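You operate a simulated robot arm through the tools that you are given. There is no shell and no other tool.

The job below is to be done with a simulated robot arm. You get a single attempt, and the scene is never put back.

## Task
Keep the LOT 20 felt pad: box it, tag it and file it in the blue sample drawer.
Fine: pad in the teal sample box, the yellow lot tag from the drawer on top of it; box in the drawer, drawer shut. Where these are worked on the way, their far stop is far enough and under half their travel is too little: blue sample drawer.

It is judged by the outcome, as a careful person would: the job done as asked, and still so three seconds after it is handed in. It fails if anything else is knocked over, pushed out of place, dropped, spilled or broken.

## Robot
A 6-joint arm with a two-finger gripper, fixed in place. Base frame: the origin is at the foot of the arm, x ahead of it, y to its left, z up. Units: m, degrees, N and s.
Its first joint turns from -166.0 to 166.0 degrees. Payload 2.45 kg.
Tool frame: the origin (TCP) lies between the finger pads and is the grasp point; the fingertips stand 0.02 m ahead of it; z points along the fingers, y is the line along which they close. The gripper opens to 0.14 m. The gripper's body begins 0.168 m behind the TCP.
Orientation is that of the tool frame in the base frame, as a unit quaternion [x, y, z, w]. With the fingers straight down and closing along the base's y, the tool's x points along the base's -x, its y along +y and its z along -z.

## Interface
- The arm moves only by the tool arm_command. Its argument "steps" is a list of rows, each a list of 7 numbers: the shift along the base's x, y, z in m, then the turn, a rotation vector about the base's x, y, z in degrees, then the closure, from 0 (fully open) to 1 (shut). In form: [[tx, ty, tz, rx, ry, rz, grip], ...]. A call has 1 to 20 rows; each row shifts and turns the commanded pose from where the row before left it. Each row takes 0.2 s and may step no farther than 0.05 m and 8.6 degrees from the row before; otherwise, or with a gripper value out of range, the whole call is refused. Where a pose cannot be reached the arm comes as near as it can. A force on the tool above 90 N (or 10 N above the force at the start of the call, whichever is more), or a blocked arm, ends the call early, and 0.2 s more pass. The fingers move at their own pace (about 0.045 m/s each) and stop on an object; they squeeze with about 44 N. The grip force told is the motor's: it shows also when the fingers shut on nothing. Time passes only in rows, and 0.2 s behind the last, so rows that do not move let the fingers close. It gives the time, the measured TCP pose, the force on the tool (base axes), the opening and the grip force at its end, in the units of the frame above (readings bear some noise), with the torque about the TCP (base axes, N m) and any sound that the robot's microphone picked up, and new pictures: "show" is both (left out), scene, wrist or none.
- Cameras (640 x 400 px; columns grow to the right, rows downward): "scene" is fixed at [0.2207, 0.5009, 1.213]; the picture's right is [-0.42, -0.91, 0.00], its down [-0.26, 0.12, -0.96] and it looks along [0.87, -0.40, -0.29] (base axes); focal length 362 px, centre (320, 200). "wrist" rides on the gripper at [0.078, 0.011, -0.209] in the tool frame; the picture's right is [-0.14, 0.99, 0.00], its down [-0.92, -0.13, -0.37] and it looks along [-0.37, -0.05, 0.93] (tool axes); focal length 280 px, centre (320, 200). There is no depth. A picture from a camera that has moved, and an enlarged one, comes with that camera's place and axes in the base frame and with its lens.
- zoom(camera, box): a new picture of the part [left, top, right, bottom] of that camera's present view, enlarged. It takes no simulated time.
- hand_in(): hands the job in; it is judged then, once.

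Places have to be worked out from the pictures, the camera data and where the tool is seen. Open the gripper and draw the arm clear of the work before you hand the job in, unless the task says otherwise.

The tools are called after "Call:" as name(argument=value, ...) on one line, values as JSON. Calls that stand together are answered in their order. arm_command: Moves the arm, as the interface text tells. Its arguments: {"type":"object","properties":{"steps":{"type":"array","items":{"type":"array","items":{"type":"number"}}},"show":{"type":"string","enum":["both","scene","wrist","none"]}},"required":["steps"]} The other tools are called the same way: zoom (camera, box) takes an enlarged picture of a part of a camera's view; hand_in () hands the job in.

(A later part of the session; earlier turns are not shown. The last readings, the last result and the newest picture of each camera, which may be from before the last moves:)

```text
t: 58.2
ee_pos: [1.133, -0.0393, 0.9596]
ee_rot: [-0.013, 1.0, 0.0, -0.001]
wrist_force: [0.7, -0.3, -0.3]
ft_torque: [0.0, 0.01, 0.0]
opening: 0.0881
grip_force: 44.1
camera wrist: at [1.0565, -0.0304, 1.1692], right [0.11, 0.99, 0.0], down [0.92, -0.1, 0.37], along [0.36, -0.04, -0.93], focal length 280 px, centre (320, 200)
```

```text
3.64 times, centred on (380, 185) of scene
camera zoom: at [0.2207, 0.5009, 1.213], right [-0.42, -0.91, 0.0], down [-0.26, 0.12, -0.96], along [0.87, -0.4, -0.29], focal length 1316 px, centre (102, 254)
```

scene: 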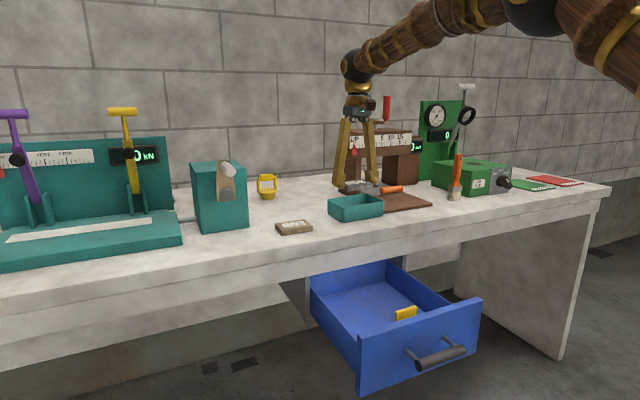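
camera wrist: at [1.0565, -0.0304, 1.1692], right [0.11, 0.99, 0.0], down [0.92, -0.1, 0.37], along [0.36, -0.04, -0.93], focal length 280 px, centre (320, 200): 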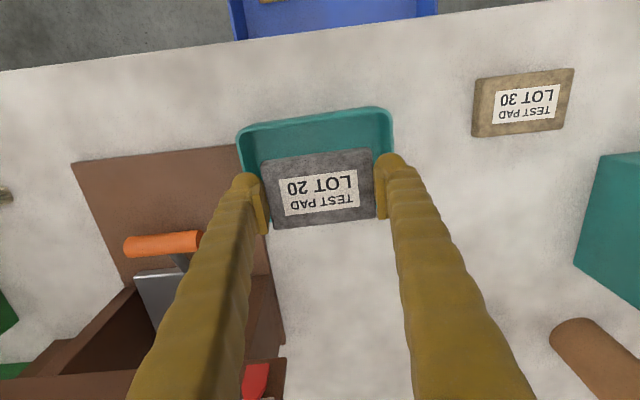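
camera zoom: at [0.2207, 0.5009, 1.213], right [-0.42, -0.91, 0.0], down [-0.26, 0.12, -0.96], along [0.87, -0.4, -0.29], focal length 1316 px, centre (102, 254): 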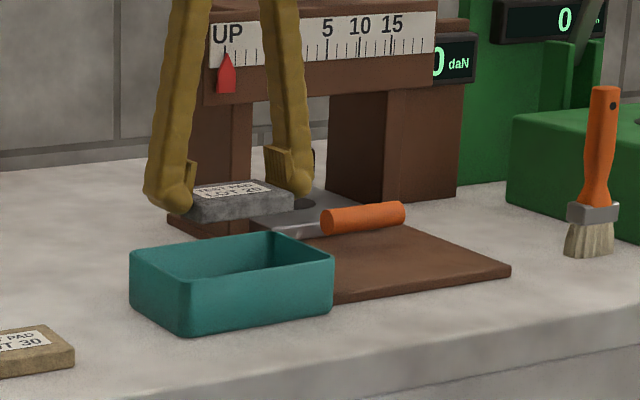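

The pad centre (1.133, -0.039) sits over the box centre (1.134, -0.041), with about 13 mm of room all round. Lowering into the box.

Call:
arm_command(steps=[[0.0005, -0.001, -0.02, 0, 0, 0, 1], [0, -0.0005, -0.02, 0, 0, 0, 1], [0, 0, -0.015, 0, 0, 0, 1], [0, 0, -0.01, 0, 0, 0, 1], [0, 0, 0, 0, 0, 0, 1]])

Call:
zoom(camera="wrist", box=[200, 100, 440, 300])

Call:
zoom(camera="scene", box=[300, 130, 460, 240])

```text
t: 59.4
ee_pos: [1.1344, -0.0423, 0.8938]
ee_rot: [-0.013, 1.0, 0.0, -0.001]
wrist_force: [0.2, 0.0, -0.9]
ft_torque: [0.02, 0.01, 0.06]
opening: 0.0884
grip_force: 43.9
camera wrist: at [1.0583, -0.0329, 1.1035], right [0.11, 0.99, 0.0], down [0.92, -0.1, 0.37], along [0.36, -0.04, -0.93], focal length 280 px, centre (320, 200)
```

scene: 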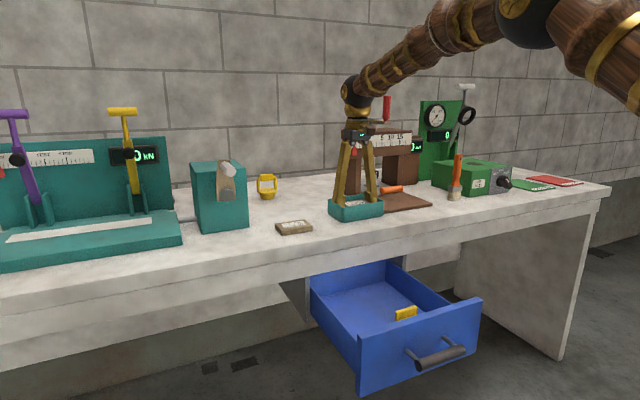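
wrist: 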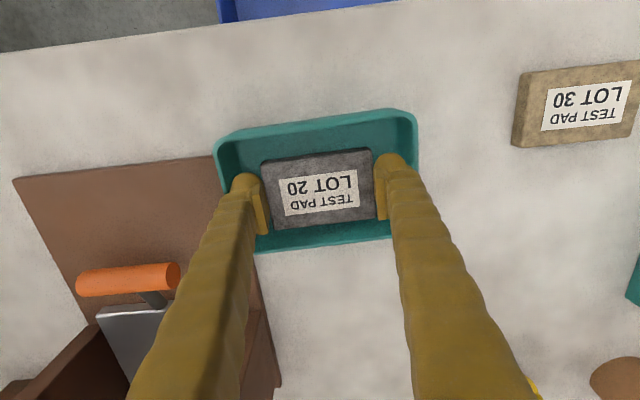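

```text
2.00 times, centred on (320, 200) of wrist
camera zoom: at [1.0583, -0.0329, 1.1035], right [0.11, 0.99, 0.0], down [0.92, -0.1, 0.37], along [0.36, -0.04, -0.93], focal length 561 px, centre (320, 200)
```

zoom: 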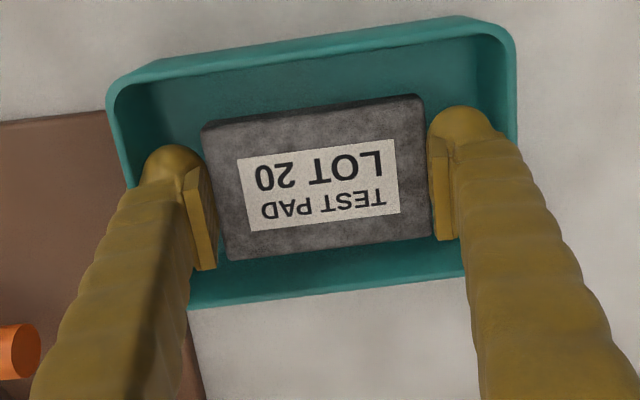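

```text
3.64 times, centred on (380, 185) of scene
camera zoom: at [0.2207, 0.5009, 1.213], right [-0.42, -0.91, 0.0], down [-0.26, 0.12, -0.96], along [0.87, -0.4, -0.29], focal length 1316 px, centre (102, 254)
```

zoom: 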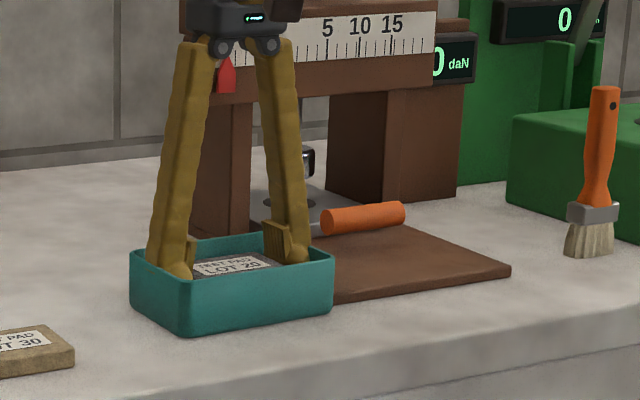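

The pad and fingers are inside the box and clear of every wall. Easing down to the box floor.

Call:
arm_command(steps=[[0, 0, -0.005, 0, 0, 0, 1], [0, 0, -0.004, 0, 0, 0, 1], [0, 0, -0.003, 0, 0, 0, 1], [0, 0, 0, 0, 0, 0, 1]], show="none")

```text
t: 60.4
ee_pos: [1.1334, -0.0414, 0.8825]
ee_rot: [-0.013, 1.0, 0.0, -0.001]
wrist_force: [-0.9, 0.3, -0.3]
ft_torque: [0.01, 0.01, 0.01]
opening: 0.0881
grip_force: 44.0
```

Call:
arm_command(steps=[[0, 0, -0.0025, 0, 0, 0, 1], [0, 0, 0, 0, 0, 0, 1]], show="none")

```text
t: 61.0
ee_pos: [1.1325, -0.0409, 0.8797]
ee_rot: [-0.014, 1.0, -0.001, -0.001]
wrist_force: [-0.5, -0.2, -0.2]
ft_torque: [0.01, 0.02, 0.0]
opening: 0.0882
grip_force: 44.1
```

Call:
arm_command(steps=[[0, 0, -0.0025, 0, 0, 0, 1], [0, 0, 0, 0, 0, 0, 1]], show="none")

```text
t: 61.6
ee_pos: [1.1343, -0.0413, 0.8765]
ee_rot: [-0.014, 1.0, 0.0, 0.0]
wrist_force: [-3.7, 2.2, 15.6]
ft_torque: [0.02, 0.1, -0.02]
opening: 0.0881
grip_force: 44.0
```

A light 16 N contact, so the pad is resting on the box floor. I'll open just enough (104 mm) to stay clear of the box walls, then rise.

Call:
arm_command(steps=[[0, 0, 0.001, 0, 0, 0, 0.34], [0, 0, 0, 0, 0, 0, 0.28], [0, 0, 0, 0, 0, 0, 0.26], [0, 0, 0.01, 0, 0, 0, 0.26], [0, 0, 0.02, 0, 0, 0, 0.26], [0, 0, 0.03, 0, 0, 0, 0.26], [0, 0, 0.04, 0, 0, 0, 0.26], [0, 0, 0, 0, 0, 0, 0.26]])

Call:
zoom(camera="scene", box=[300, 130, 460, 240])

```text
t: 63.4
ee_pos: [1.1341, -0.0433, 0.9791]
ee_rot: [-0.013, 1.0, 0.0, -0.002]
wrist_force: [-0.3, 0.2, -3.2]
ft_torque: [0.0, 0.02, 0.06]
opening: 0.0919
grip_force: 0.1
camera wrist: at [1.0573, -0.035, 1.1883], right [0.11, 0.99, 0.0], down [0.92, -0.1, 0.37], along [0.36, -0.04, -0.93], focal length 280 px, centre (320, 200)
```

scene: 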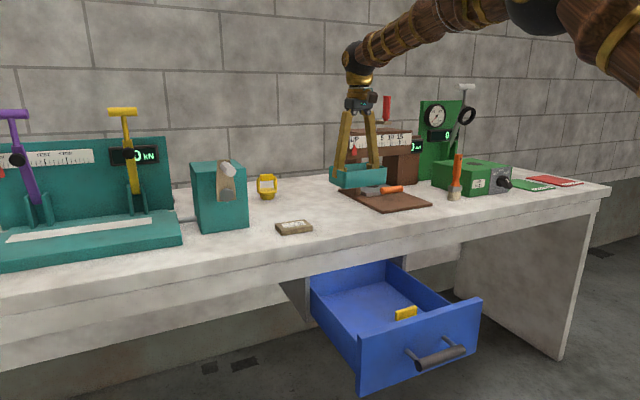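
wrist: 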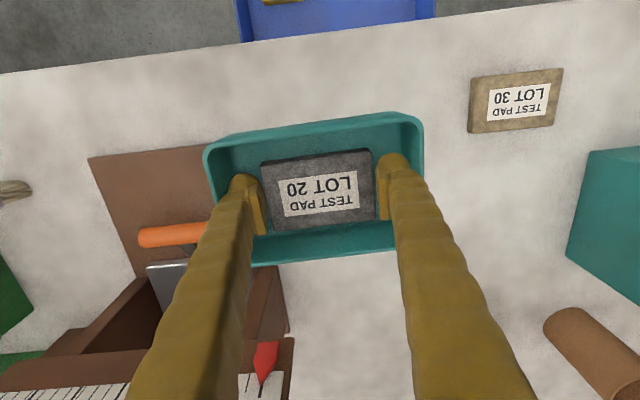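

```text
3.64 times, centred on (380, 185) of scene
camera zoom: at [0.2207, 0.5009, 1.213], right [-0.42, -0.91, 0.0], down [-0.26, 0.12, -0.96], along [0.87, -0.4, -0.29], focal length 1316 px, centre (102, 254)
```

zoom: 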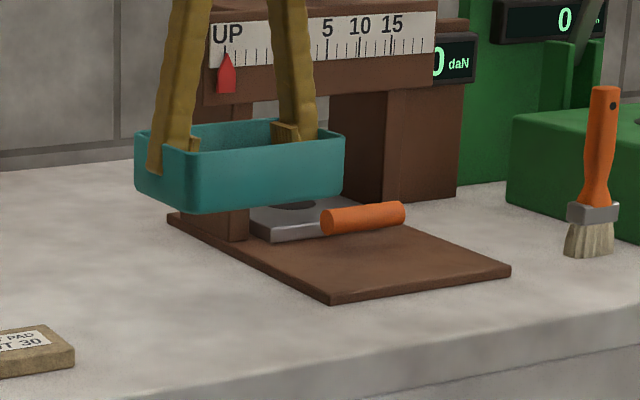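

The flared fingertips pressed against the box's end walls when opening, so the box came up with the gripper. It's level and held. I won't release it here: I'll keep the opening command and lower it back to where it stood.

Call:
arm_command(steps=[[0, 0, -0.02, 0, 0, 0, 0.26], [0, 0, -0.02, 0, 0, 0, 0.26], [0, 0, -0.02, 0, 0, 0, 0.26], [0, 0, -0.015, 0, 0, 0, 0.26], [0, 0, -0.01, 0, 0, 0, 0.26], [0, 0, -0.006, 0, 0, 0, 0.26], [0, 0, 0, 0, 0, 0, 0.26]])

Call:
zoom(camera="scene", box=[300, 130, 460, 240])

```text
t: 65.0
ee_pos: [1.1335, -0.0428, 0.8864]
ee_rot: [-0.013, 1.0, 0.0, -0.001]
wrist_force: [-0.4, -0.3, -2.3]
ft_torque: [0.02, -0.02, -0.02]
opening: 0.0922
grip_force: 0.0
camera wrist: at [1.0569, -0.034, 1.0972], right [0.11, 0.99, 0.0], down [0.92, -0.1, 0.37], along [0.36, -0.04, -0.93], focal length 280 px, centre (320, 200)
```

scene: 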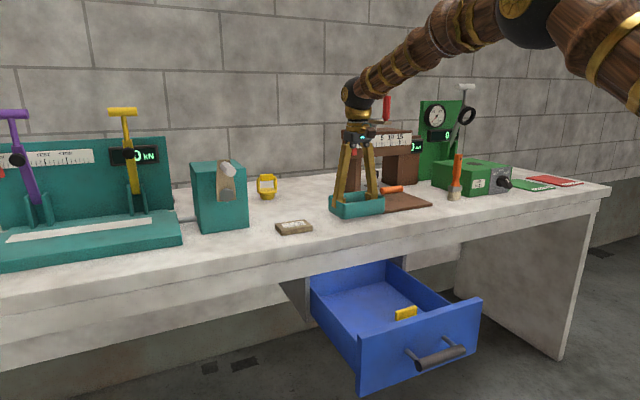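
wrist: 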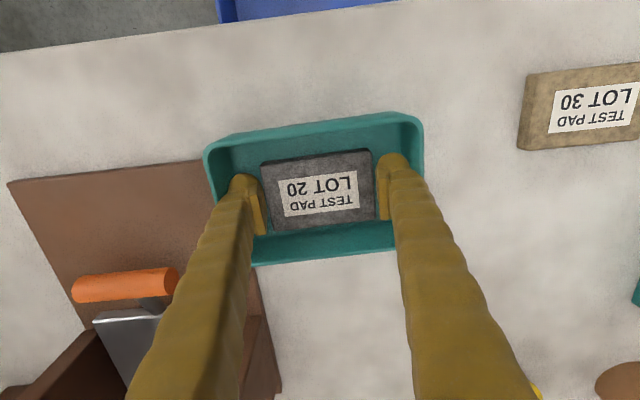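

```text
3.64 times, centred on (380, 185) of scene
camera zoom: at [0.2207, 0.5009, 1.213], right [-0.42, -0.91, 0.0], down [-0.26, 0.12, -0.96], along [0.87, -0.4, -0.29], focal length 1316 px, centre (102, 254)
```

zoom: 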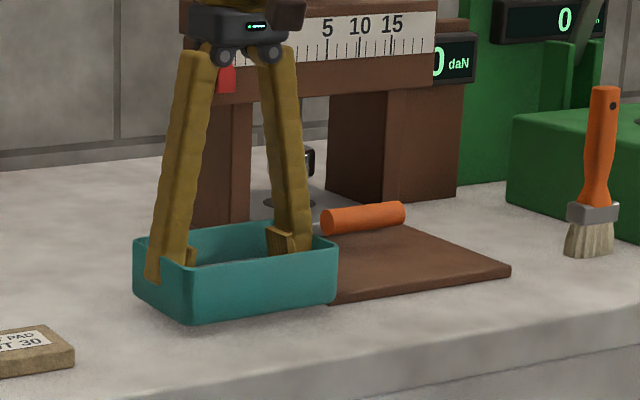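

The box is level and about 1 cm off the bench, on its original spot. I'll continue down in small steps until it touches.

Call:
arm_command(steps=[[0, 0, -0.004, 0, 0, 0, 0.26], [0, 0, -0.003, 0, 0, 0, 0.26], [0, 0, 0, 0, 0, 0, 0.26]], show="none")

```text
t: 65.8
ee_pos: [1.1328, -0.0421, 0.8807]
ee_rot: [-0.013, 1.0, 0.0, -0.002]
wrist_force: [0.5, 0.2, -2.0]
ft_torque: [0.0, -0.06, -0.01]
opening: 0.0922
grip_force: 0.1
```

Call:
arm_command(steps=[[0, 0, -0.002, 0, 0, 0, 0.26], [0, 0, -0.001, 0, 0, 0, 0.26], [0, 0, 0, 0, 0, 0, 0.26]], show="none")

```text
t: 66.6
ee_pos: [1.1354, -0.0426, 0.8782]
ee_rot: [-0.013, 1.0, 0.0, -0.001]
wrist_force: [-0.9, -1.8, 6.4]
ft_torque: [-0.01, 0.0, 0.03]
opening: 0.0921
grip_force: 0.1
```

The box is back on the bench (6 N). The usable window is between 88.4 mm (pad) and 92.1 mm (walls), so I'll set about 90.3 mm and rise slowly, watching whether anything follows.

Call:
arm_command(steps=[[0, 0, 0, 0, 0, 0, 0.355], [0, 0, 0, 0, 0, 0, 0.355], [0, 0, 0, 0, 0, 0, 0.355], [0, 0, 0.004, 0, 0, 0, 0.355], [0, 0, 0.004, 0, 0, 0, 0.355], [0, 0, 0, 0, 0, 0, 0.355]])

Call:
zoom(camera="scene", box=[300, 130, 460, 240])

Call:
zoom(camera="wrist", box=[200, 100, 440, 300])

```text
t: 68.0
ee_pos: [1.1327, -0.0423, 0.8851]
ee_rot: [-0.014, 1.0, 0.0, 0.0]
wrist_force: [-0.3, 0.2, 0.9]
ft_torque: [0.0, 0.02, -0.01]
opening: 0.0903
grip_force: 0.1
camera wrist: at [1.058, -0.0329, 1.0944], right [0.11, 0.99, 0.0], down [0.92, -0.1, 0.37], along [0.36, -0.04, -0.93], focal length 280 px, centre (320, 200)
```

scene: 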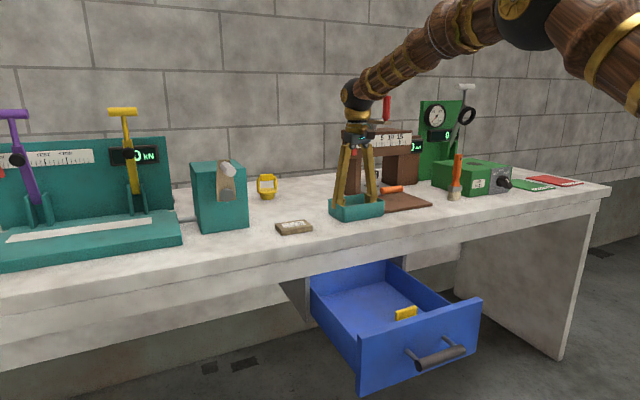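
wrist: 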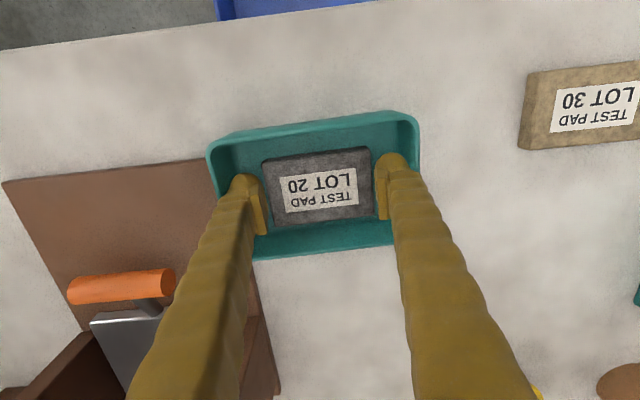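

```text
3.64 times, centred on (380, 185) of scene
camera zoom: at [0.2207, 0.5009, 1.213], right [-0.42, -0.91, 0.0], down [-0.26, 0.12, -0.96], along [0.87, -0.4, -0.29], focal length 1316 px, centre (102, 254)
```

zoom: 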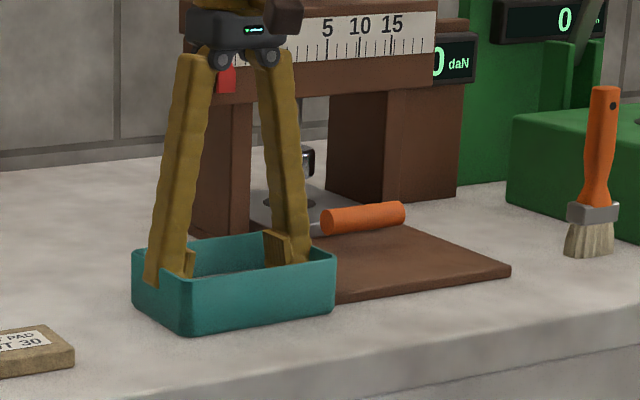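

```text
2.00 times, centred on (320, 200) of wrist
camera zoom: at [1.058, -0.0329, 1.0944], right [0.11, 0.99, 0.0], down [0.92, -0.1, 0.37], along [0.36, -0.04, -0.93], focal length 561 px, centre (320, 200)
```

zoom: 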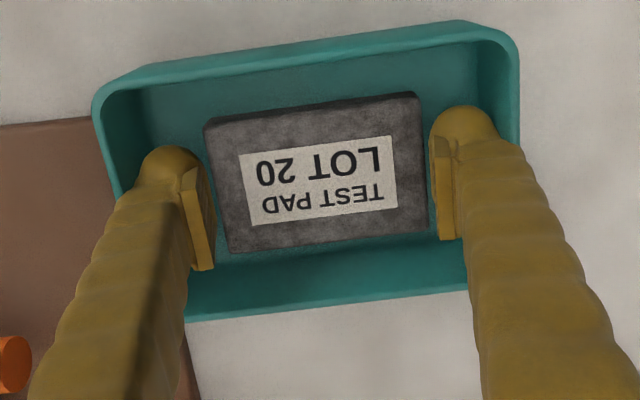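

No load on the tool, and the pad and box stayed put as the fingers rose. Continuing up.

Call:
arm_command(steps=[[0, 0, 0.008, 0, 0, 0, 0.355], [0, 0, 0.01, 0, 0, 0, 0.355], [0, 0, 0.015, 0, 0, 0, 0.355], [0, 0, 0.02, 0, 0, 0, 0.355], [0, 0, 0, 0, 0, 0, 0.355]])

Call:
zoom(camera="scene", box=[300, 130, 460, 240])

```text
t: 69.2
ee_pos: [1.1337, -0.0428, 0.9376]
ee_rot: [-0.013, 1.0, 0.0, -0.001]
wrist_force: [-0.4, 0.7, 0.1]
ft_torque: [-0.02, 0.02, 0.01]
opening: 0.0906
grip_force: 0.0
camera wrist: at [1.0575, -0.0328, 1.1479], right [0.11, 0.99, 0.0], down [0.92, -0.1, 0.37], along [0.36, -0.04, -0.93], focal length 280 px, centre (320, 200)
```

scene: 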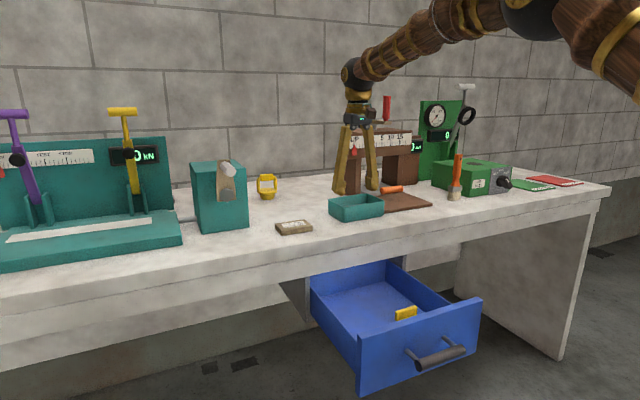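
wrist: 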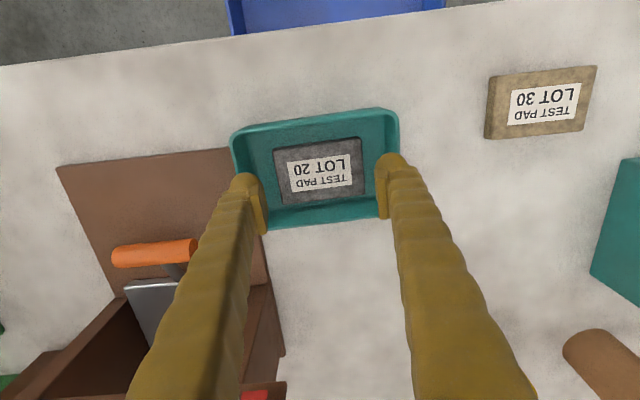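

```text
3.64 times, centred on (380, 185) of scene
camera zoom: at [0.2207, 0.5009, 1.213], right [-0.42, -0.91, 0.0], down [-0.26, 0.12, -0.96], along [0.87, -0.4, -0.29], focal length 1316 px, centre (102, 254)
```

zoom: 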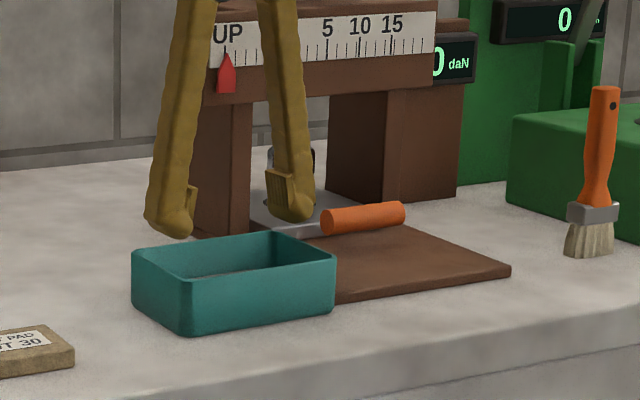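

The pad lies flat inside the box and the box is back where it was. I'll zoom to measure the pad and box for placing the tag.

Call:
zoom(camera="wrist", box=[210, 90, 420, 250])

```text
2.50 times, centred on (315, 170) of wrist
camera zoom: at [1.0575, -0.0328, 1.1479], right [0.11, 0.99, 0.0], down [0.92, -0.1, 0.37], along [0.36, -0.04, -0.93], focal length 701 px, centre (332, 275)
```

zoom: 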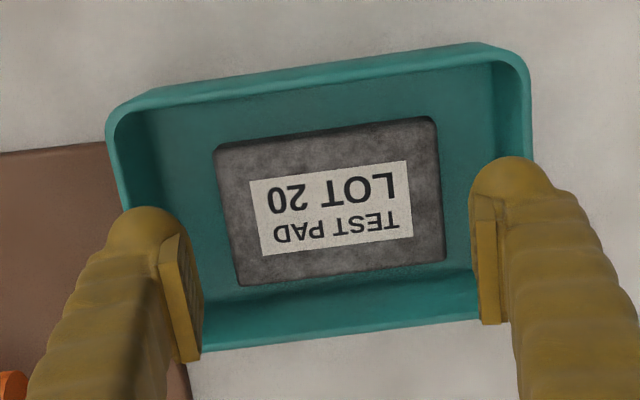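

The pad is centred in the box at about (1.135, -0.042). Next is the tag. I'll grip its fin with the fingers closing along x, and later turn it 90° so the fingers have room lengthwise in the box. Moving above the drawer while turning the gripper.

Call:
arm_command(steps=[[0, 0, 0.03, 0, 0, 0, 0.355], [-0.02, 0, 0.035, 0, 0, 0, 0.4], [-0.035, 0, 0.01, 0, 0, 8.1, 0.5], [-0.035, 0, 0, 0, 0, 8.1, 0.6], [-0.035, -0.005, 0, 0, 0, 8.1, 0.71], [-0.035, -0.005, 0, 0, 0, 8.1, 0.71], [-0.035, -0.005, -0.01, 0, 0, 8.1, 0.71], [-0.015, -0.005, -0.02, 0, 0, 8.1, 0.71], [-0.01, -0.01, -0.03, 0, 0, 8.1, 0.71], [-0.005, -0.01, -0.03, 0, 0, 8.1, 0.71], [0, 0, -0.03, 0, 0, 8.1, 0.71], [0, 0, -0.03, 0, 0, 8.1, 0.71], [0, 0, -0.02, 0, 0, 7.6, 0.71], [0, 0, 0, 0, 0, 0, 0.71]])

Call:
zoom(camera="wrist", box=[220, 60, 400, 220])

Call:
zoom(camera="scene", box=[340, 270, 440, 340])

```text
t: 72.2
ee_pos: [0.9101, -0.0807, 0.8405]
ee_rot: [0.708, -0.706, 0.001, 0.001]
wrist_force: [0.6, -0.4, 0.0]
ft_torque: [0.02, 0.0, -0.01]
opening: 0.0404
grip_force: 0.1
camera wrist: at [0.9004, -0.1594, 1.0509], right [-0.99, 0.13, 0.0], down [0.13, 0.92, 0.37], along [0.05, 0.36, -0.93], focal length 280 px, centre (320, 200)
```

scene: 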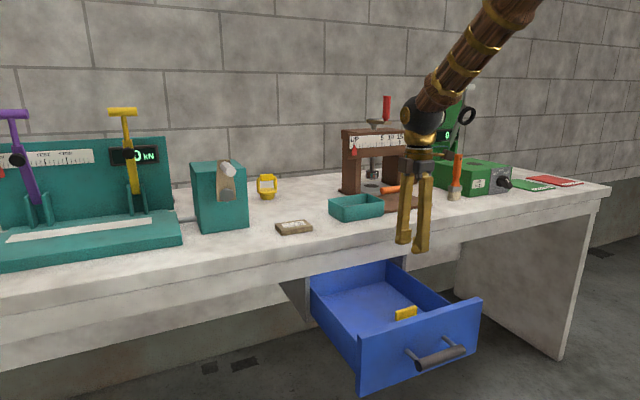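
wrist: 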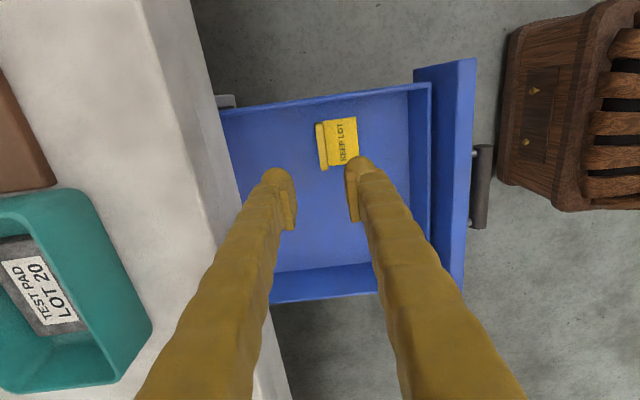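

```text
2.50 times, centred on (310, 140) of wrist
camera zoom: at [0.9004, -0.1594, 1.0509], right [-0.99, 0.13, 0.0], down [0.13, 0.92, 0.37], along [0.05, 0.36, -0.93], focal length 701 px, centre (345, 350)
```

zoom: 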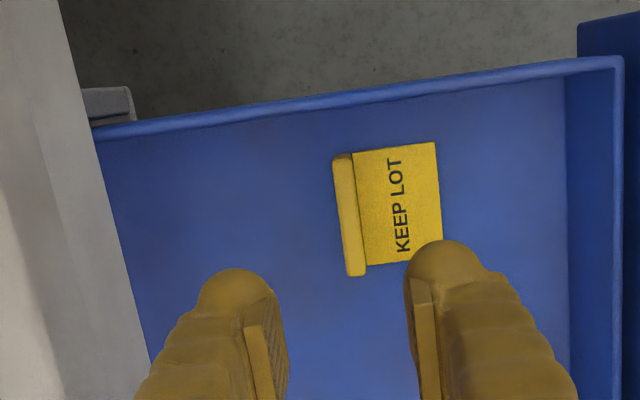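

```text
5.71 times, centred on (390, 305) of scene
camera zoom: at [0.2207, 0.5009, 1.213], right [-0.42, -0.91, 0.0], down [-0.26, 0.12, -0.96], along [0.87, -0.4, -0.29], focal length 2068 px, centre (-80, -400)
```

zoom: 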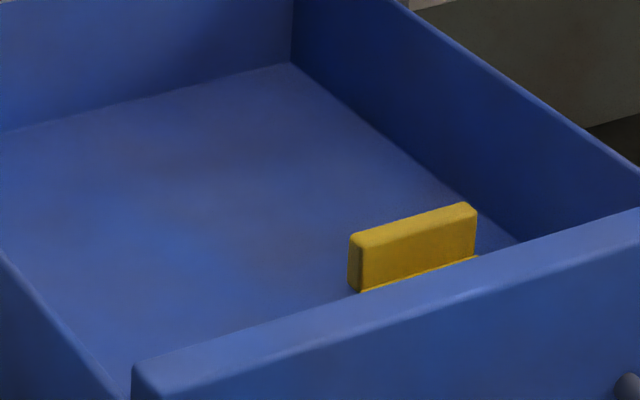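

The tag's fin is about 9 mm thick and 30 mm tall, centred near (0.9075, -0.082) and turned about -1.5°. I'll line up on it and descend partway to check.

Call:
arm_command(steps=[[-0.0025, -0.0005, -0.04, 0, 0, -1.5, 0.71], [0, 0, -0.04, 0, 0, 0, 0.71], [0, 0, -0.04, 0, 0, 0, 0.71], [0, 0, -0.03, 0, 0, 0, 0.71], [0, 0, 0, 0, 0, 0, 0.71]])

Call:
zoom(camera="wrist", box=[220, 80, 420, 260])

```text
t: 73.4
ee_pos: [0.9074, -0.0813, 0.6908]
ee_rot: [-0.698, 0.716, 0.0, -0.001]
wrist_force: [0.1, 0.1, 0.0]
ft_torque: [0.0, 0.02, 0.07]
opening: 0.0405
grip_force: 0.0
camera wrist: at [0.8962, -0.1599, 0.9006], right [-0.99, 0.16, 0.0], down [0.15, 0.92, 0.37], along [0.06, 0.36, -0.93], focal length 280 px, centre (320, 200)
```

scene: 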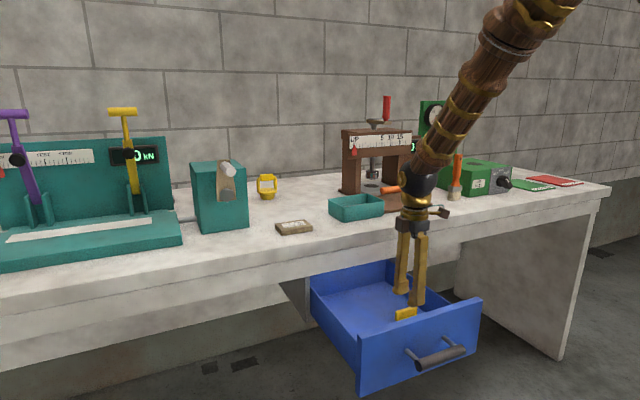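
wrist: 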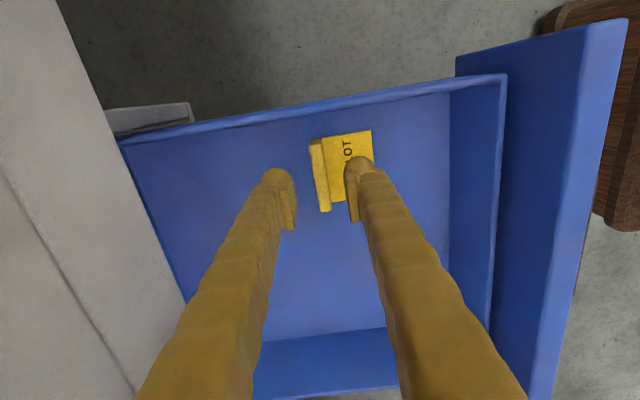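

```text
2.22 times, centred on (320, 170) of wrist
camera zoom: at [0.8962, -0.1599, 0.9006], right [-0.99, 0.16, 0.0], down [0.15, 0.92, 0.37], along [0.06, 0.36, -0.93], focal length 623 px, centre (320, 267)
```

zoom: 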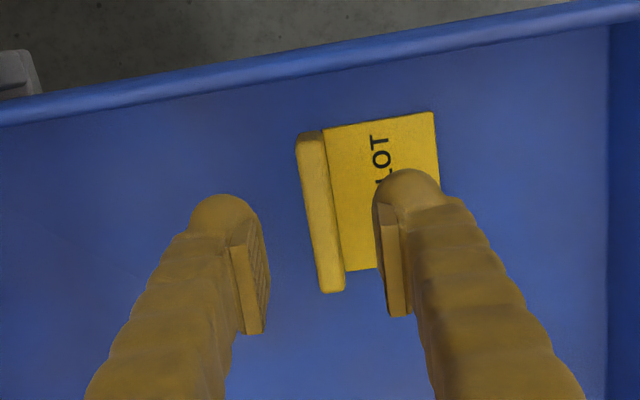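

The fin is within 1–2 mm of centre between the fingers. I'll descend to gripping height, keeping the tips above the plate, and close.

Call:
arm_command(steps=[[0, -0.003, -0.02, 0, 0, 0, 0.71], [0, 0, -0.015, 0, 0, 0, 0.71], [0, 0, -0.009, 0, 0, 0, 0.71], [0, 0, 0, 0, 0, 0, 0.71]])

Call:
zoom(camera="wrist", box=[220, 80, 420, 260])

Call:
zoom(camera="scene", box=[340, 250, 460, 340])

```text
t: 74.4
ee_pos: [0.9062, -0.085, 0.6472]
ee_rot: [-0.698, 0.716, 0.0, -0.001]
wrist_force: [-0.6, 0.0, 0.1]
ft_torque: [0.03, -0.01, -0.02]
opening: 0.0407
grip_force: 0.1
camera wrist: at [0.8957, -0.1622, 0.8572], right [-0.99, 0.16, 0.0], down [0.15, 0.92, 0.37], along [0.06, 0.36, -0.93], focal length 280 px, centre (320, 200)
```

scene: 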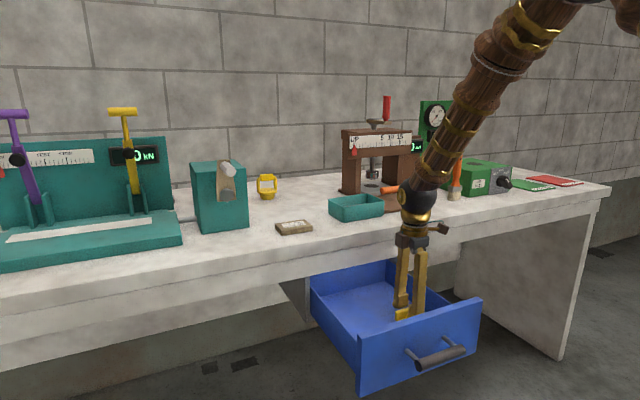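
wrist: 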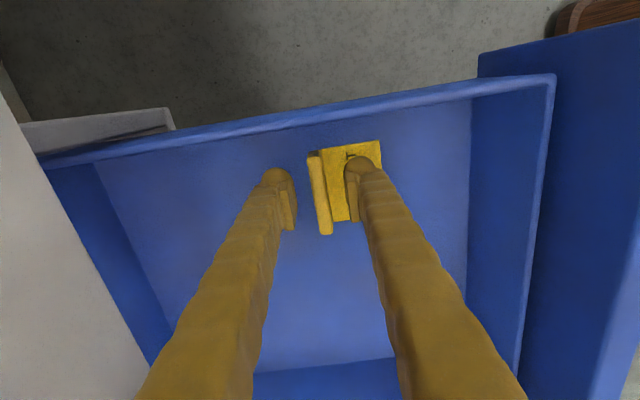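

```text
2.22 times, centred on (320, 170) of wrist
camera zoom: at [0.8957, -0.1622, 0.8572], right [-0.99, 0.16, 0.0], down [0.15, 0.92, 0.37], along [0.06, 0.36, -0.93], focal length 623 px, centre (320, 267)
```

zoom: 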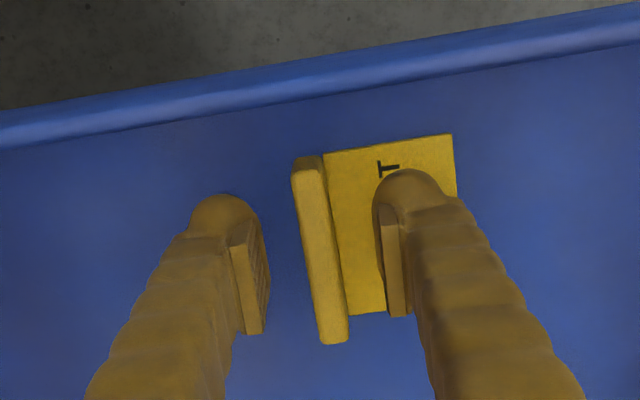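

```text
4.44 times, centred on (400, 295) of scene
camera zoom: at [0.2207, 0.5009, 1.213], right [-0.42, -0.91, 0.0], down [-0.26, 0.12, -0.96], along [0.87, -0.4, -0.29], focal length 1609 px, centre (-36, -222)
```

zoom: 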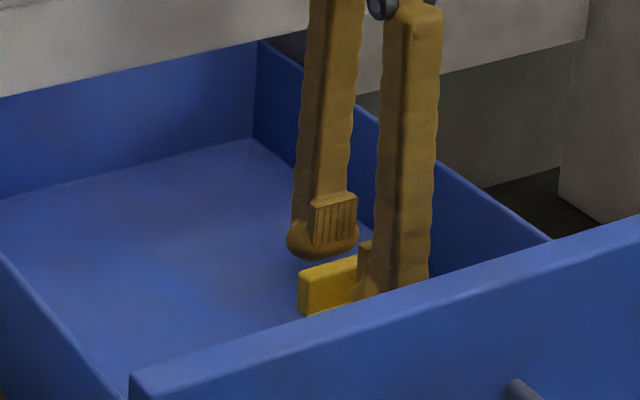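

The fin is centred between the pads. I'll drop another 3 mm for a better bite and close.

Call:
arm_command(steps=[[0, 0, -0.003, 0, 0, 0, 0.75], [0, 0, 0, 0, 0, 0, 0.85], [0, 0, 0, 0, 0, 0, 1], [0, 0, 0, 0, 0, 0, 1], [0, 0, 0, 0, 0, 0, 1]])

```text
t: 75.6
ee_pos: [0.9063, -0.0849, 0.6455]
ee_rot: [-0.699, 0.715, -0.001, -0.001]
wrist_force: [0.8, -0.2, -0.1]
ft_torque: [0.01, -0.01, 0.01]
opening: 0.0101
grip_force: 37.0
camera wrist: at [0.8959, -0.1625, 0.8545], right [-0.99, 0.16, 0.0], down [0.15, 0.92, 0.37], along [0.06, 0.36, -0.93], focal length 280 px, centre (320, 200)
```

scene: 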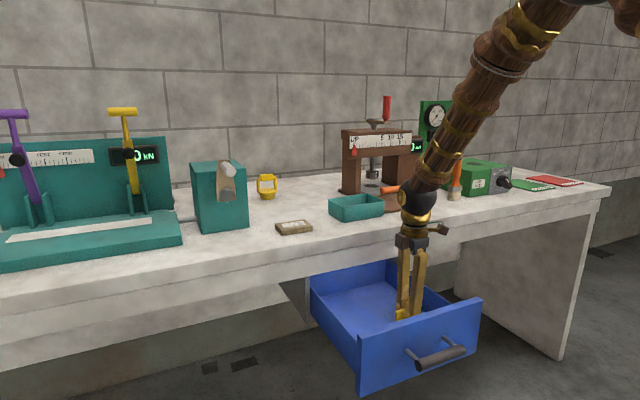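
wrist: 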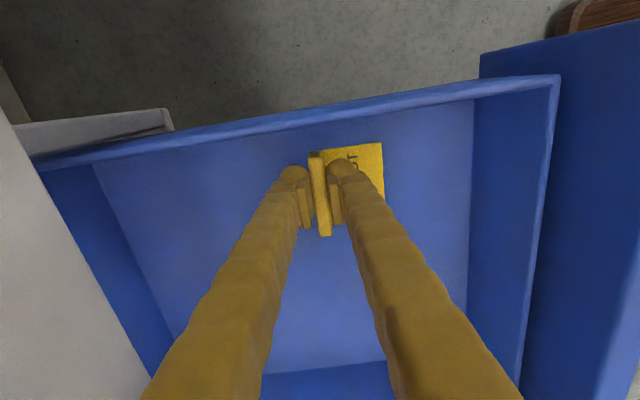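

Fin gripped at 10 mm. Lifting the tag straight up out of the drawer.

Call:
arm_command(steps=[[0, 0, 0.01, 0, 0, 0, 1], [0, 0, 0.02, 0, 0, 0, 1], [0, 0, 0.035, 0, 0, 0, 1], [0, 0, 0.04, 0, 0, 0, 1], [0, 0, 0.045, 0, 0, 0, 1], [0, 0, 0.045, 0, 0, 0, 1], [0, 0, 0.045, 0, 0, 0, 1], [0, 0, 0.045, 0, 0, 0, 1], [0, 0, 0, 0, 0, 0, 1]])

Call:
zoom(camera="scene", box=[340, 160, 480, 280])

Call:
zoom(camera="wrist", box=[220, 80, 420, 260])

```text
t: 77.6
ee_pos: [0.9081, -0.0838, 0.9326]
ee_rot: [-0.699, 0.716, -0.001, -0.001]
wrist_force: [-0.6, -0.8, -0.4]
ft_torque: [-0.03, 0.0, -0.01]
opening: 0.01
grip_force: 37.4
camera wrist: at [0.8964, -0.1622, 1.1423], right [-0.99, 0.16, 0.0], down [0.15, 0.92, 0.37], along [0.06, 0.36, -0.93], focal length 280 px, centre (320, 200)
```

scene: 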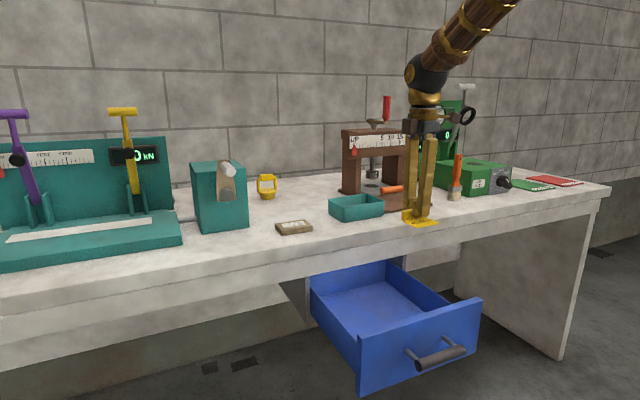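
wrist: 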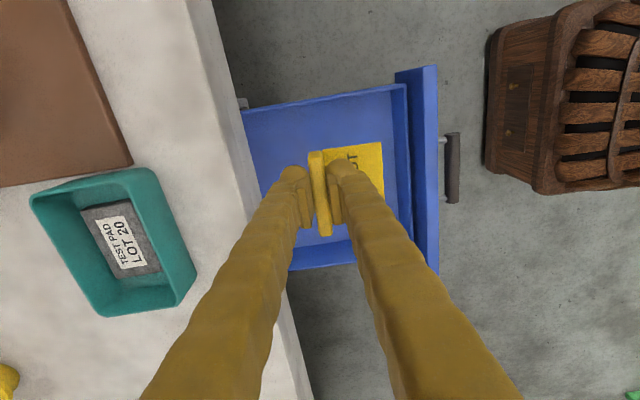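

```text
3.33 times, centred on (410, 220) of scene
camera zoom: at [0.2207, 0.5009, 1.213], right [-0.42, -0.91, 0.0], down [-0.26, 0.12, -0.96], along [0.87, -0.4, -0.29], focal length 1206 px, centre (20, 133)
```

zoom: 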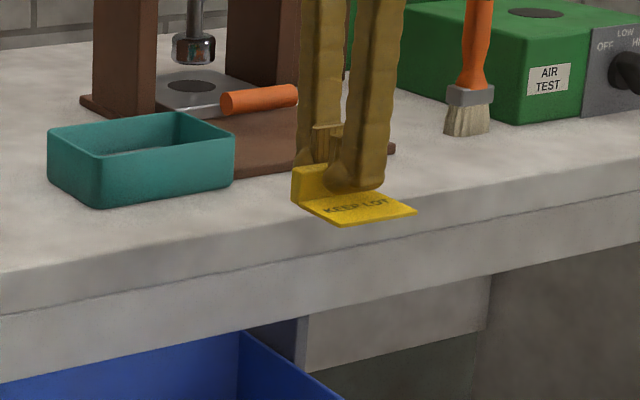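

```text
2.22 times, centred on (320, 170) of wrist
camera zoom: at [0.8964, -0.1622, 1.1423], right [-0.99, 0.16, 0.0], down [0.15, 0.92, 0.37], along [0.06, 0.36, -0.93], focal length 623 px, centre (320, 267)
```

zoom: 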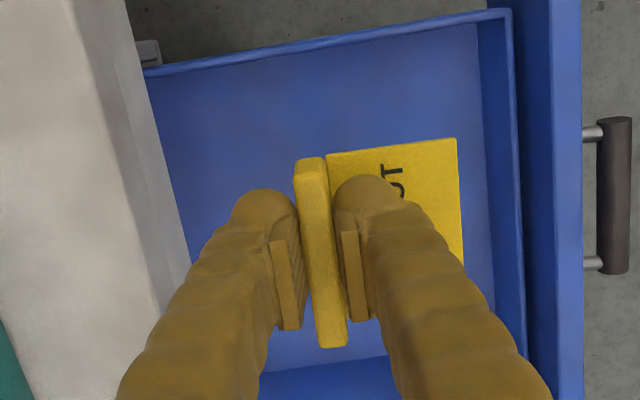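

The tag is held level by its fin, with its bottom about 33 mm below the TCP. I'll turn the gripper back so the fin lies across the box's short axis, rising as I go, and move over toward the box.

Call:
arm_command(steps=[[0, 0, 0.03, 0, 0, -7.9, 1], [0, 0, 0.03, 0, 0, -7.9, 1], [0, 0, 0.01, 0, 0, -7.9, 1], [0, 0, 0, 0, 0, -7.9, 1], [0, 0, 0, 0, 0, -7.9, 1], [0.01, 0, 0, 0, 0, -7.9, 1], [0.015, 0, 0, 0, 0, -7.9, 1], [0.02, 0, 0, 0, 0, -7.9, 1], [0.02, 0, 0, 0, 0, -7.9, 1], [0.02, 0, 0, 0, 0, -7.9, 1], [0.02, 0, 0, 0, 0, -7.9, 1], [0, 0, 0, 0, 0, 0, 1]])

Call:
zoom(camera="wrist", box=[200, 100, 440, 300])

```text
t: 80.2
ee_pos: [1.011, -0.0868, 1.0023]
ee_rot: [-0.014, 1.0, 0.0, -0.001]
wrist_force: [0.3, -0.5, -0.5]
ft_torque: [0.01, -0.01, -0.01]
opening: 0.0097
grip_force: 37.4
camera wrist: at [0.9357, -0.0771, 1.2109], right [0.11, 0.99, 0.0], down [0.92, -0.1, 0.37], along [0.36, -0.04, -0.93], focal length 280 px, centre (320, 200)
```

scene: 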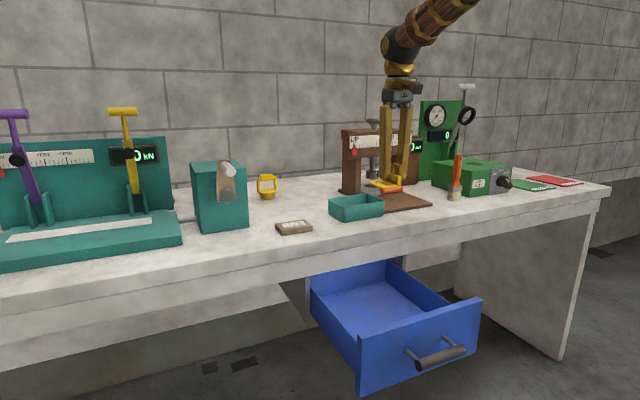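
wrist: 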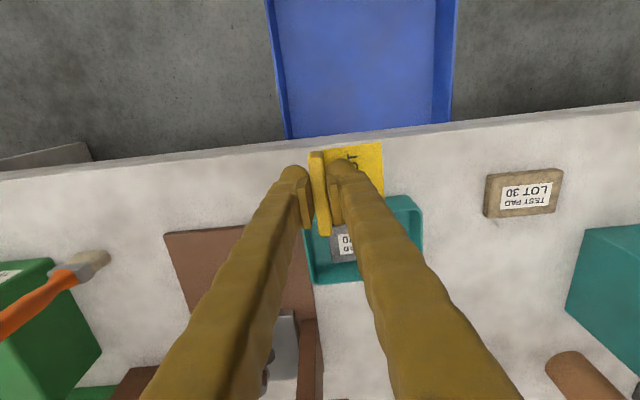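

```text
2.00 times, centred on (320, 200) of wrist
camera zoom: at [0.9357, -0.0771, 1.2109], right [0.11, 0.99, 0.0], down [0.92, -0.1, 0.37], along [0.36, -0.04, -0.93], focal length 561 px, centre (320, 200)
```

zoom: 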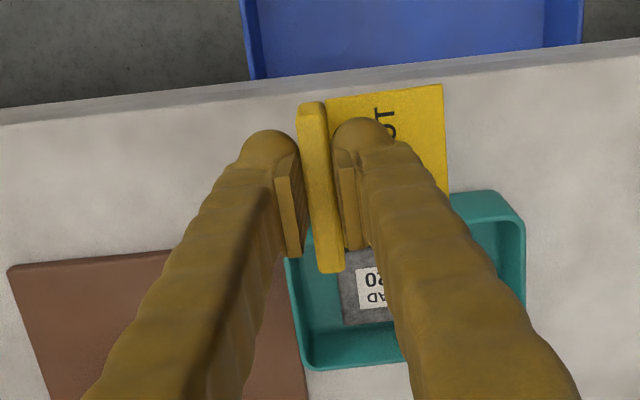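

The tag now points the right way, with its plate toward +y. I'll move over the box and lower to just above the rim for a check.

Call:
arm_command(steps=[[0.031, 0.005, 0, 0, 0, 0, 1], [0.031, 0.005, 0, 0, 0, 0, 1], [0.031, 0.005, 0, 0, 0, 0, 1], [0.031, 0.005, -0.01, 0, 0, 0, 1], [0, 0, -0.03, 0, 0, 0, 1], [0, 0, -0.015, 0, 0, 0, 1], [0, 0, 0, 0, 0, 0, 1]])

Call:
zoom(camera="wrist", box=[200, 90, 440, 290])

Call:
zoom(camera="scene", box=[300, 130, 460, 240])

```text
t: 81.8
ee_pos: [1.1362, -0.0647, 0.9457]
ee_rot: [-0.015, 1.0, 0.001, 0.0]
wrist_force: [0.3, 0.3, -1.0]
ft_torque: [0.01, 0.01, 0.04]
opening: 0.0098
grip_force: 36.7
camera wrist: at [1.0593, -0.0566, 1.1555], right [0.11, 0.99, 0.0], down [0.92, -0.1, 0.37], along [0.37, -0.04, -0.93], focal length 280 px, centre (320, 200)
```

scene: 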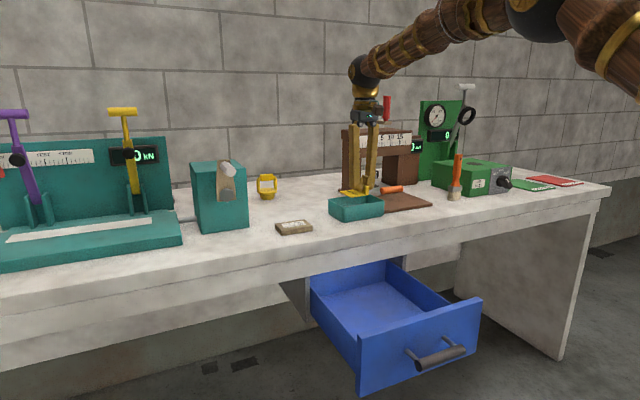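
wrist: 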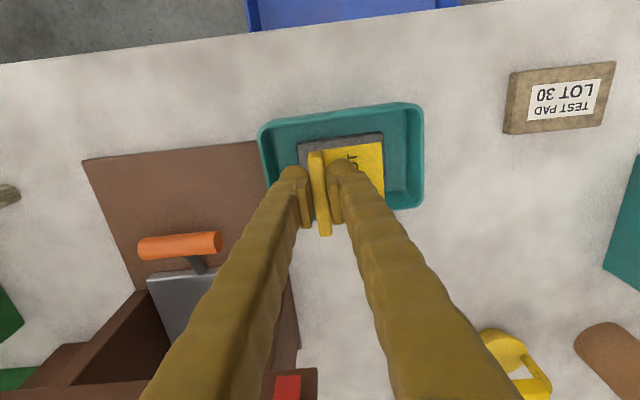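

```text
2.00 times, centred on (320, 190) of wrist
camera zoom: at [1.0593, -0.0566, 1.1555], right [0.11, 0.99, 0.0], down [0.92, -0.1, 0.37], along [0.37, -0.04, -0.93], focal length 561 px, centre (320, 220)
```

zoom: 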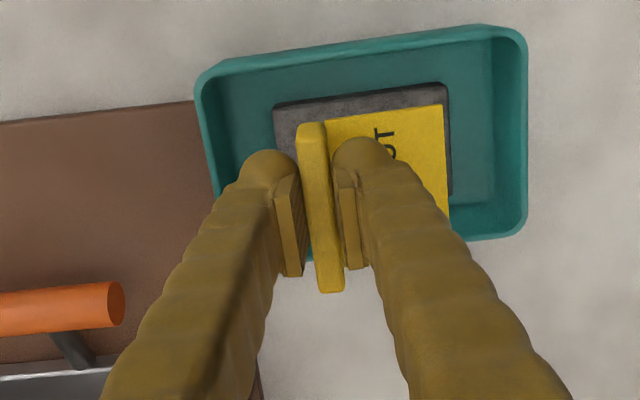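

```text
3.64 times, centred on (380, 185) of scene
camera zoom: at [0.2207, 0.5009, 1.213], right [-0.42, -0.91, 0.0], down [-0.26, 0.12, -0.96], along [0.87, -0.4, -0.29], focal length 1316 px, centre (102, 254)
```

zoom: 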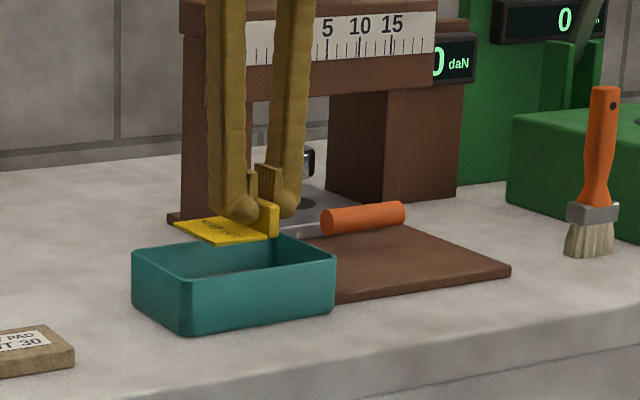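

Measured: the tag spans x 1.106–1.176, so it needs about -7 mm in x to sit centred in the box interior (1.091–1.177). Its y centre (-0.040) matches the pad. I'll shift and lower.

Call:
arm_command(steps=[[-0.0035, 0, -0.005, 0, 0, 0, 1], [-0.0035, -0.001, -0.01, 0, 0, 0, 1], [0, 0, -0.01, 0, 0, 0, 1], [0, 0, -0.008, 0, 0, 0, 1], [0, 0, 0, 0, 0, 0, 1]])

Call:
zoom(camera="wrist", box=[200, 90, 440, 290])

Call:
zoom(camera="scene", box=[300, 130, 460, 240])

```text
t: 83.0
ee_pos: [1.1278, -0.0659, 0.9114]
ee_rot: [-0.015, 1.0, 0.001, -0.001]
wrist_force: [0.0, -0.1, -0.4]
ft_torque: [0.02, 0.02, 0.04]
opening: 0.0098
grip_force: 37.3
camera wrist: at [1.0522, -0.0576, 1.1222], right [0.11, 0.99, 0.0], down [0.92, -0.1, 0.37], along [0.37, -0.04, -0.93], focal length 280 px, centre (320, 200)
```

scene: 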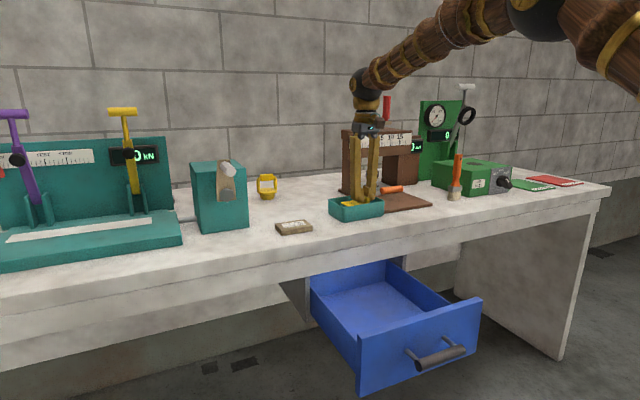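
wrist: 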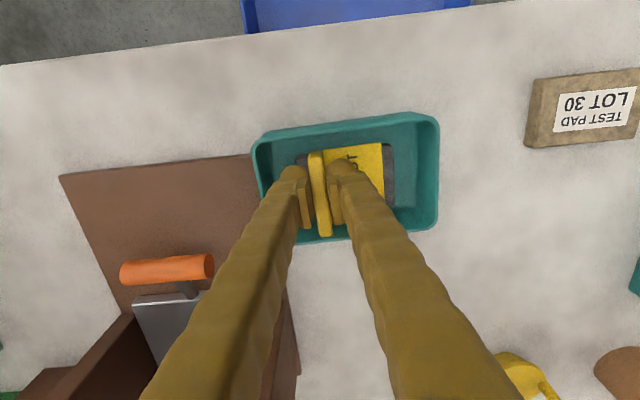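

```text
2.00 times, centred on (320, 190) of wrist
camera zoom: at [1.0522, -0.0576, 1.1222], right [0.11, 0.99, 0.0], down [0.92, -0.1, 0.37], along [0.37, -0.04, -0.93], focal length 561 px, centre (320, 220)
```

zoom: 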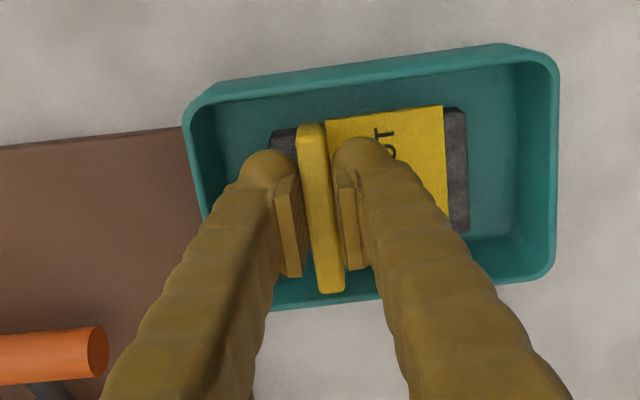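

```text
3.64 times, centred on (380, 185) of scene
camera zoom: at [0.2207, 0.5009, 1.213], right [-0.42, -0.91, 0.0], down [-0.26, 0.12, -0.96], along [0.87, -0.4, -0.29], focal length 1316 px, centre (102, 254)
```

zoom: 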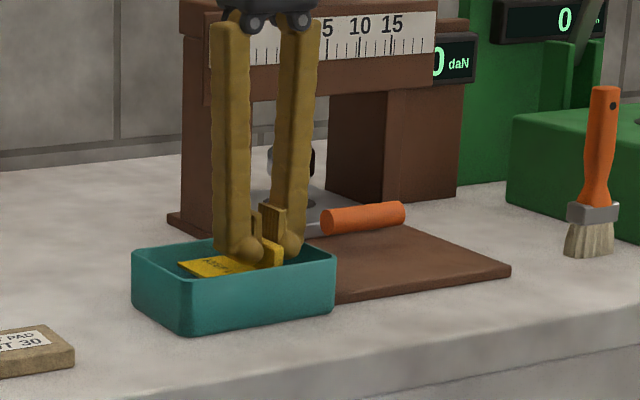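

The tag is hovering over the pad, inside the box. Easing it down to contact.

Call:
arm_command(steps=[[0, 0, -0.003, 0, 0, 0, 1], [0, 0, -0.002, 0, 0, 0, 1], [0, 0, 0, 0, 0, 0, 1]], show="none")

```text
t: 83.8
ee_pos: [1.1274, -0.0649, 0.9072]
ee_rot: [-0.015, 1.0, 0.0, -0.001]
wrist_force: [-0.1, 0.4, -0.1]
ft_torque: [-0.03, 0.02, -0.01]
opening: 0.0097
grip_force: 37.4
```

Call:
arm_command(steps=[[0, 0, -0.002, 0, 0, 0, 1], [0, 0, 0, 0, 0, 0, 1]], show="none")

```text
t: 84.4
ee_pos: [1.1293, -0.066, 0.9061]
ee_rot: [-0.015, 1.0, 0.0, 0.0]
wrist_force: [0.6, -0.4, -0.1]
ft_torque: [-0.03, 0.01, 0.0]
opening: 0.0098
grip_force: 37.1
```

Call:
arm_command(steps=[[0, 0, -0.002, 0, 0, 0, 1], [0, 0, 0, 0, 0, 0, 1]], show="none")

```text
t: 85.0
ee_pos: [1.1272, -0.0654, 0.9021]
ee_rot: [-0.015, 1.0, 0.0, -0.001]
wrist_force: [0.5, -0.2, 0.0]
ft_torque: [-0.02, -0.02, 0.01]
opening: 0.01
grip_force: 37.4
```

Call:
arm_command(steps=[[0, 0, -0.002, 0, 0, 0, 1], [0, 0, 0, 0, 0, 0, 1]], show="none")

```text
t: 85.6
ee_pos: [1.128, -0.0655, 0.9021]
ee_rot: [-0.015, 1.0, 0.001, -0.001]
wrist_force: [-0.2, -0.1, 3.8]
ft_torque: [0.0, -0.05, 0.01]
opening: 0.0099
grip_force: 37.5
```

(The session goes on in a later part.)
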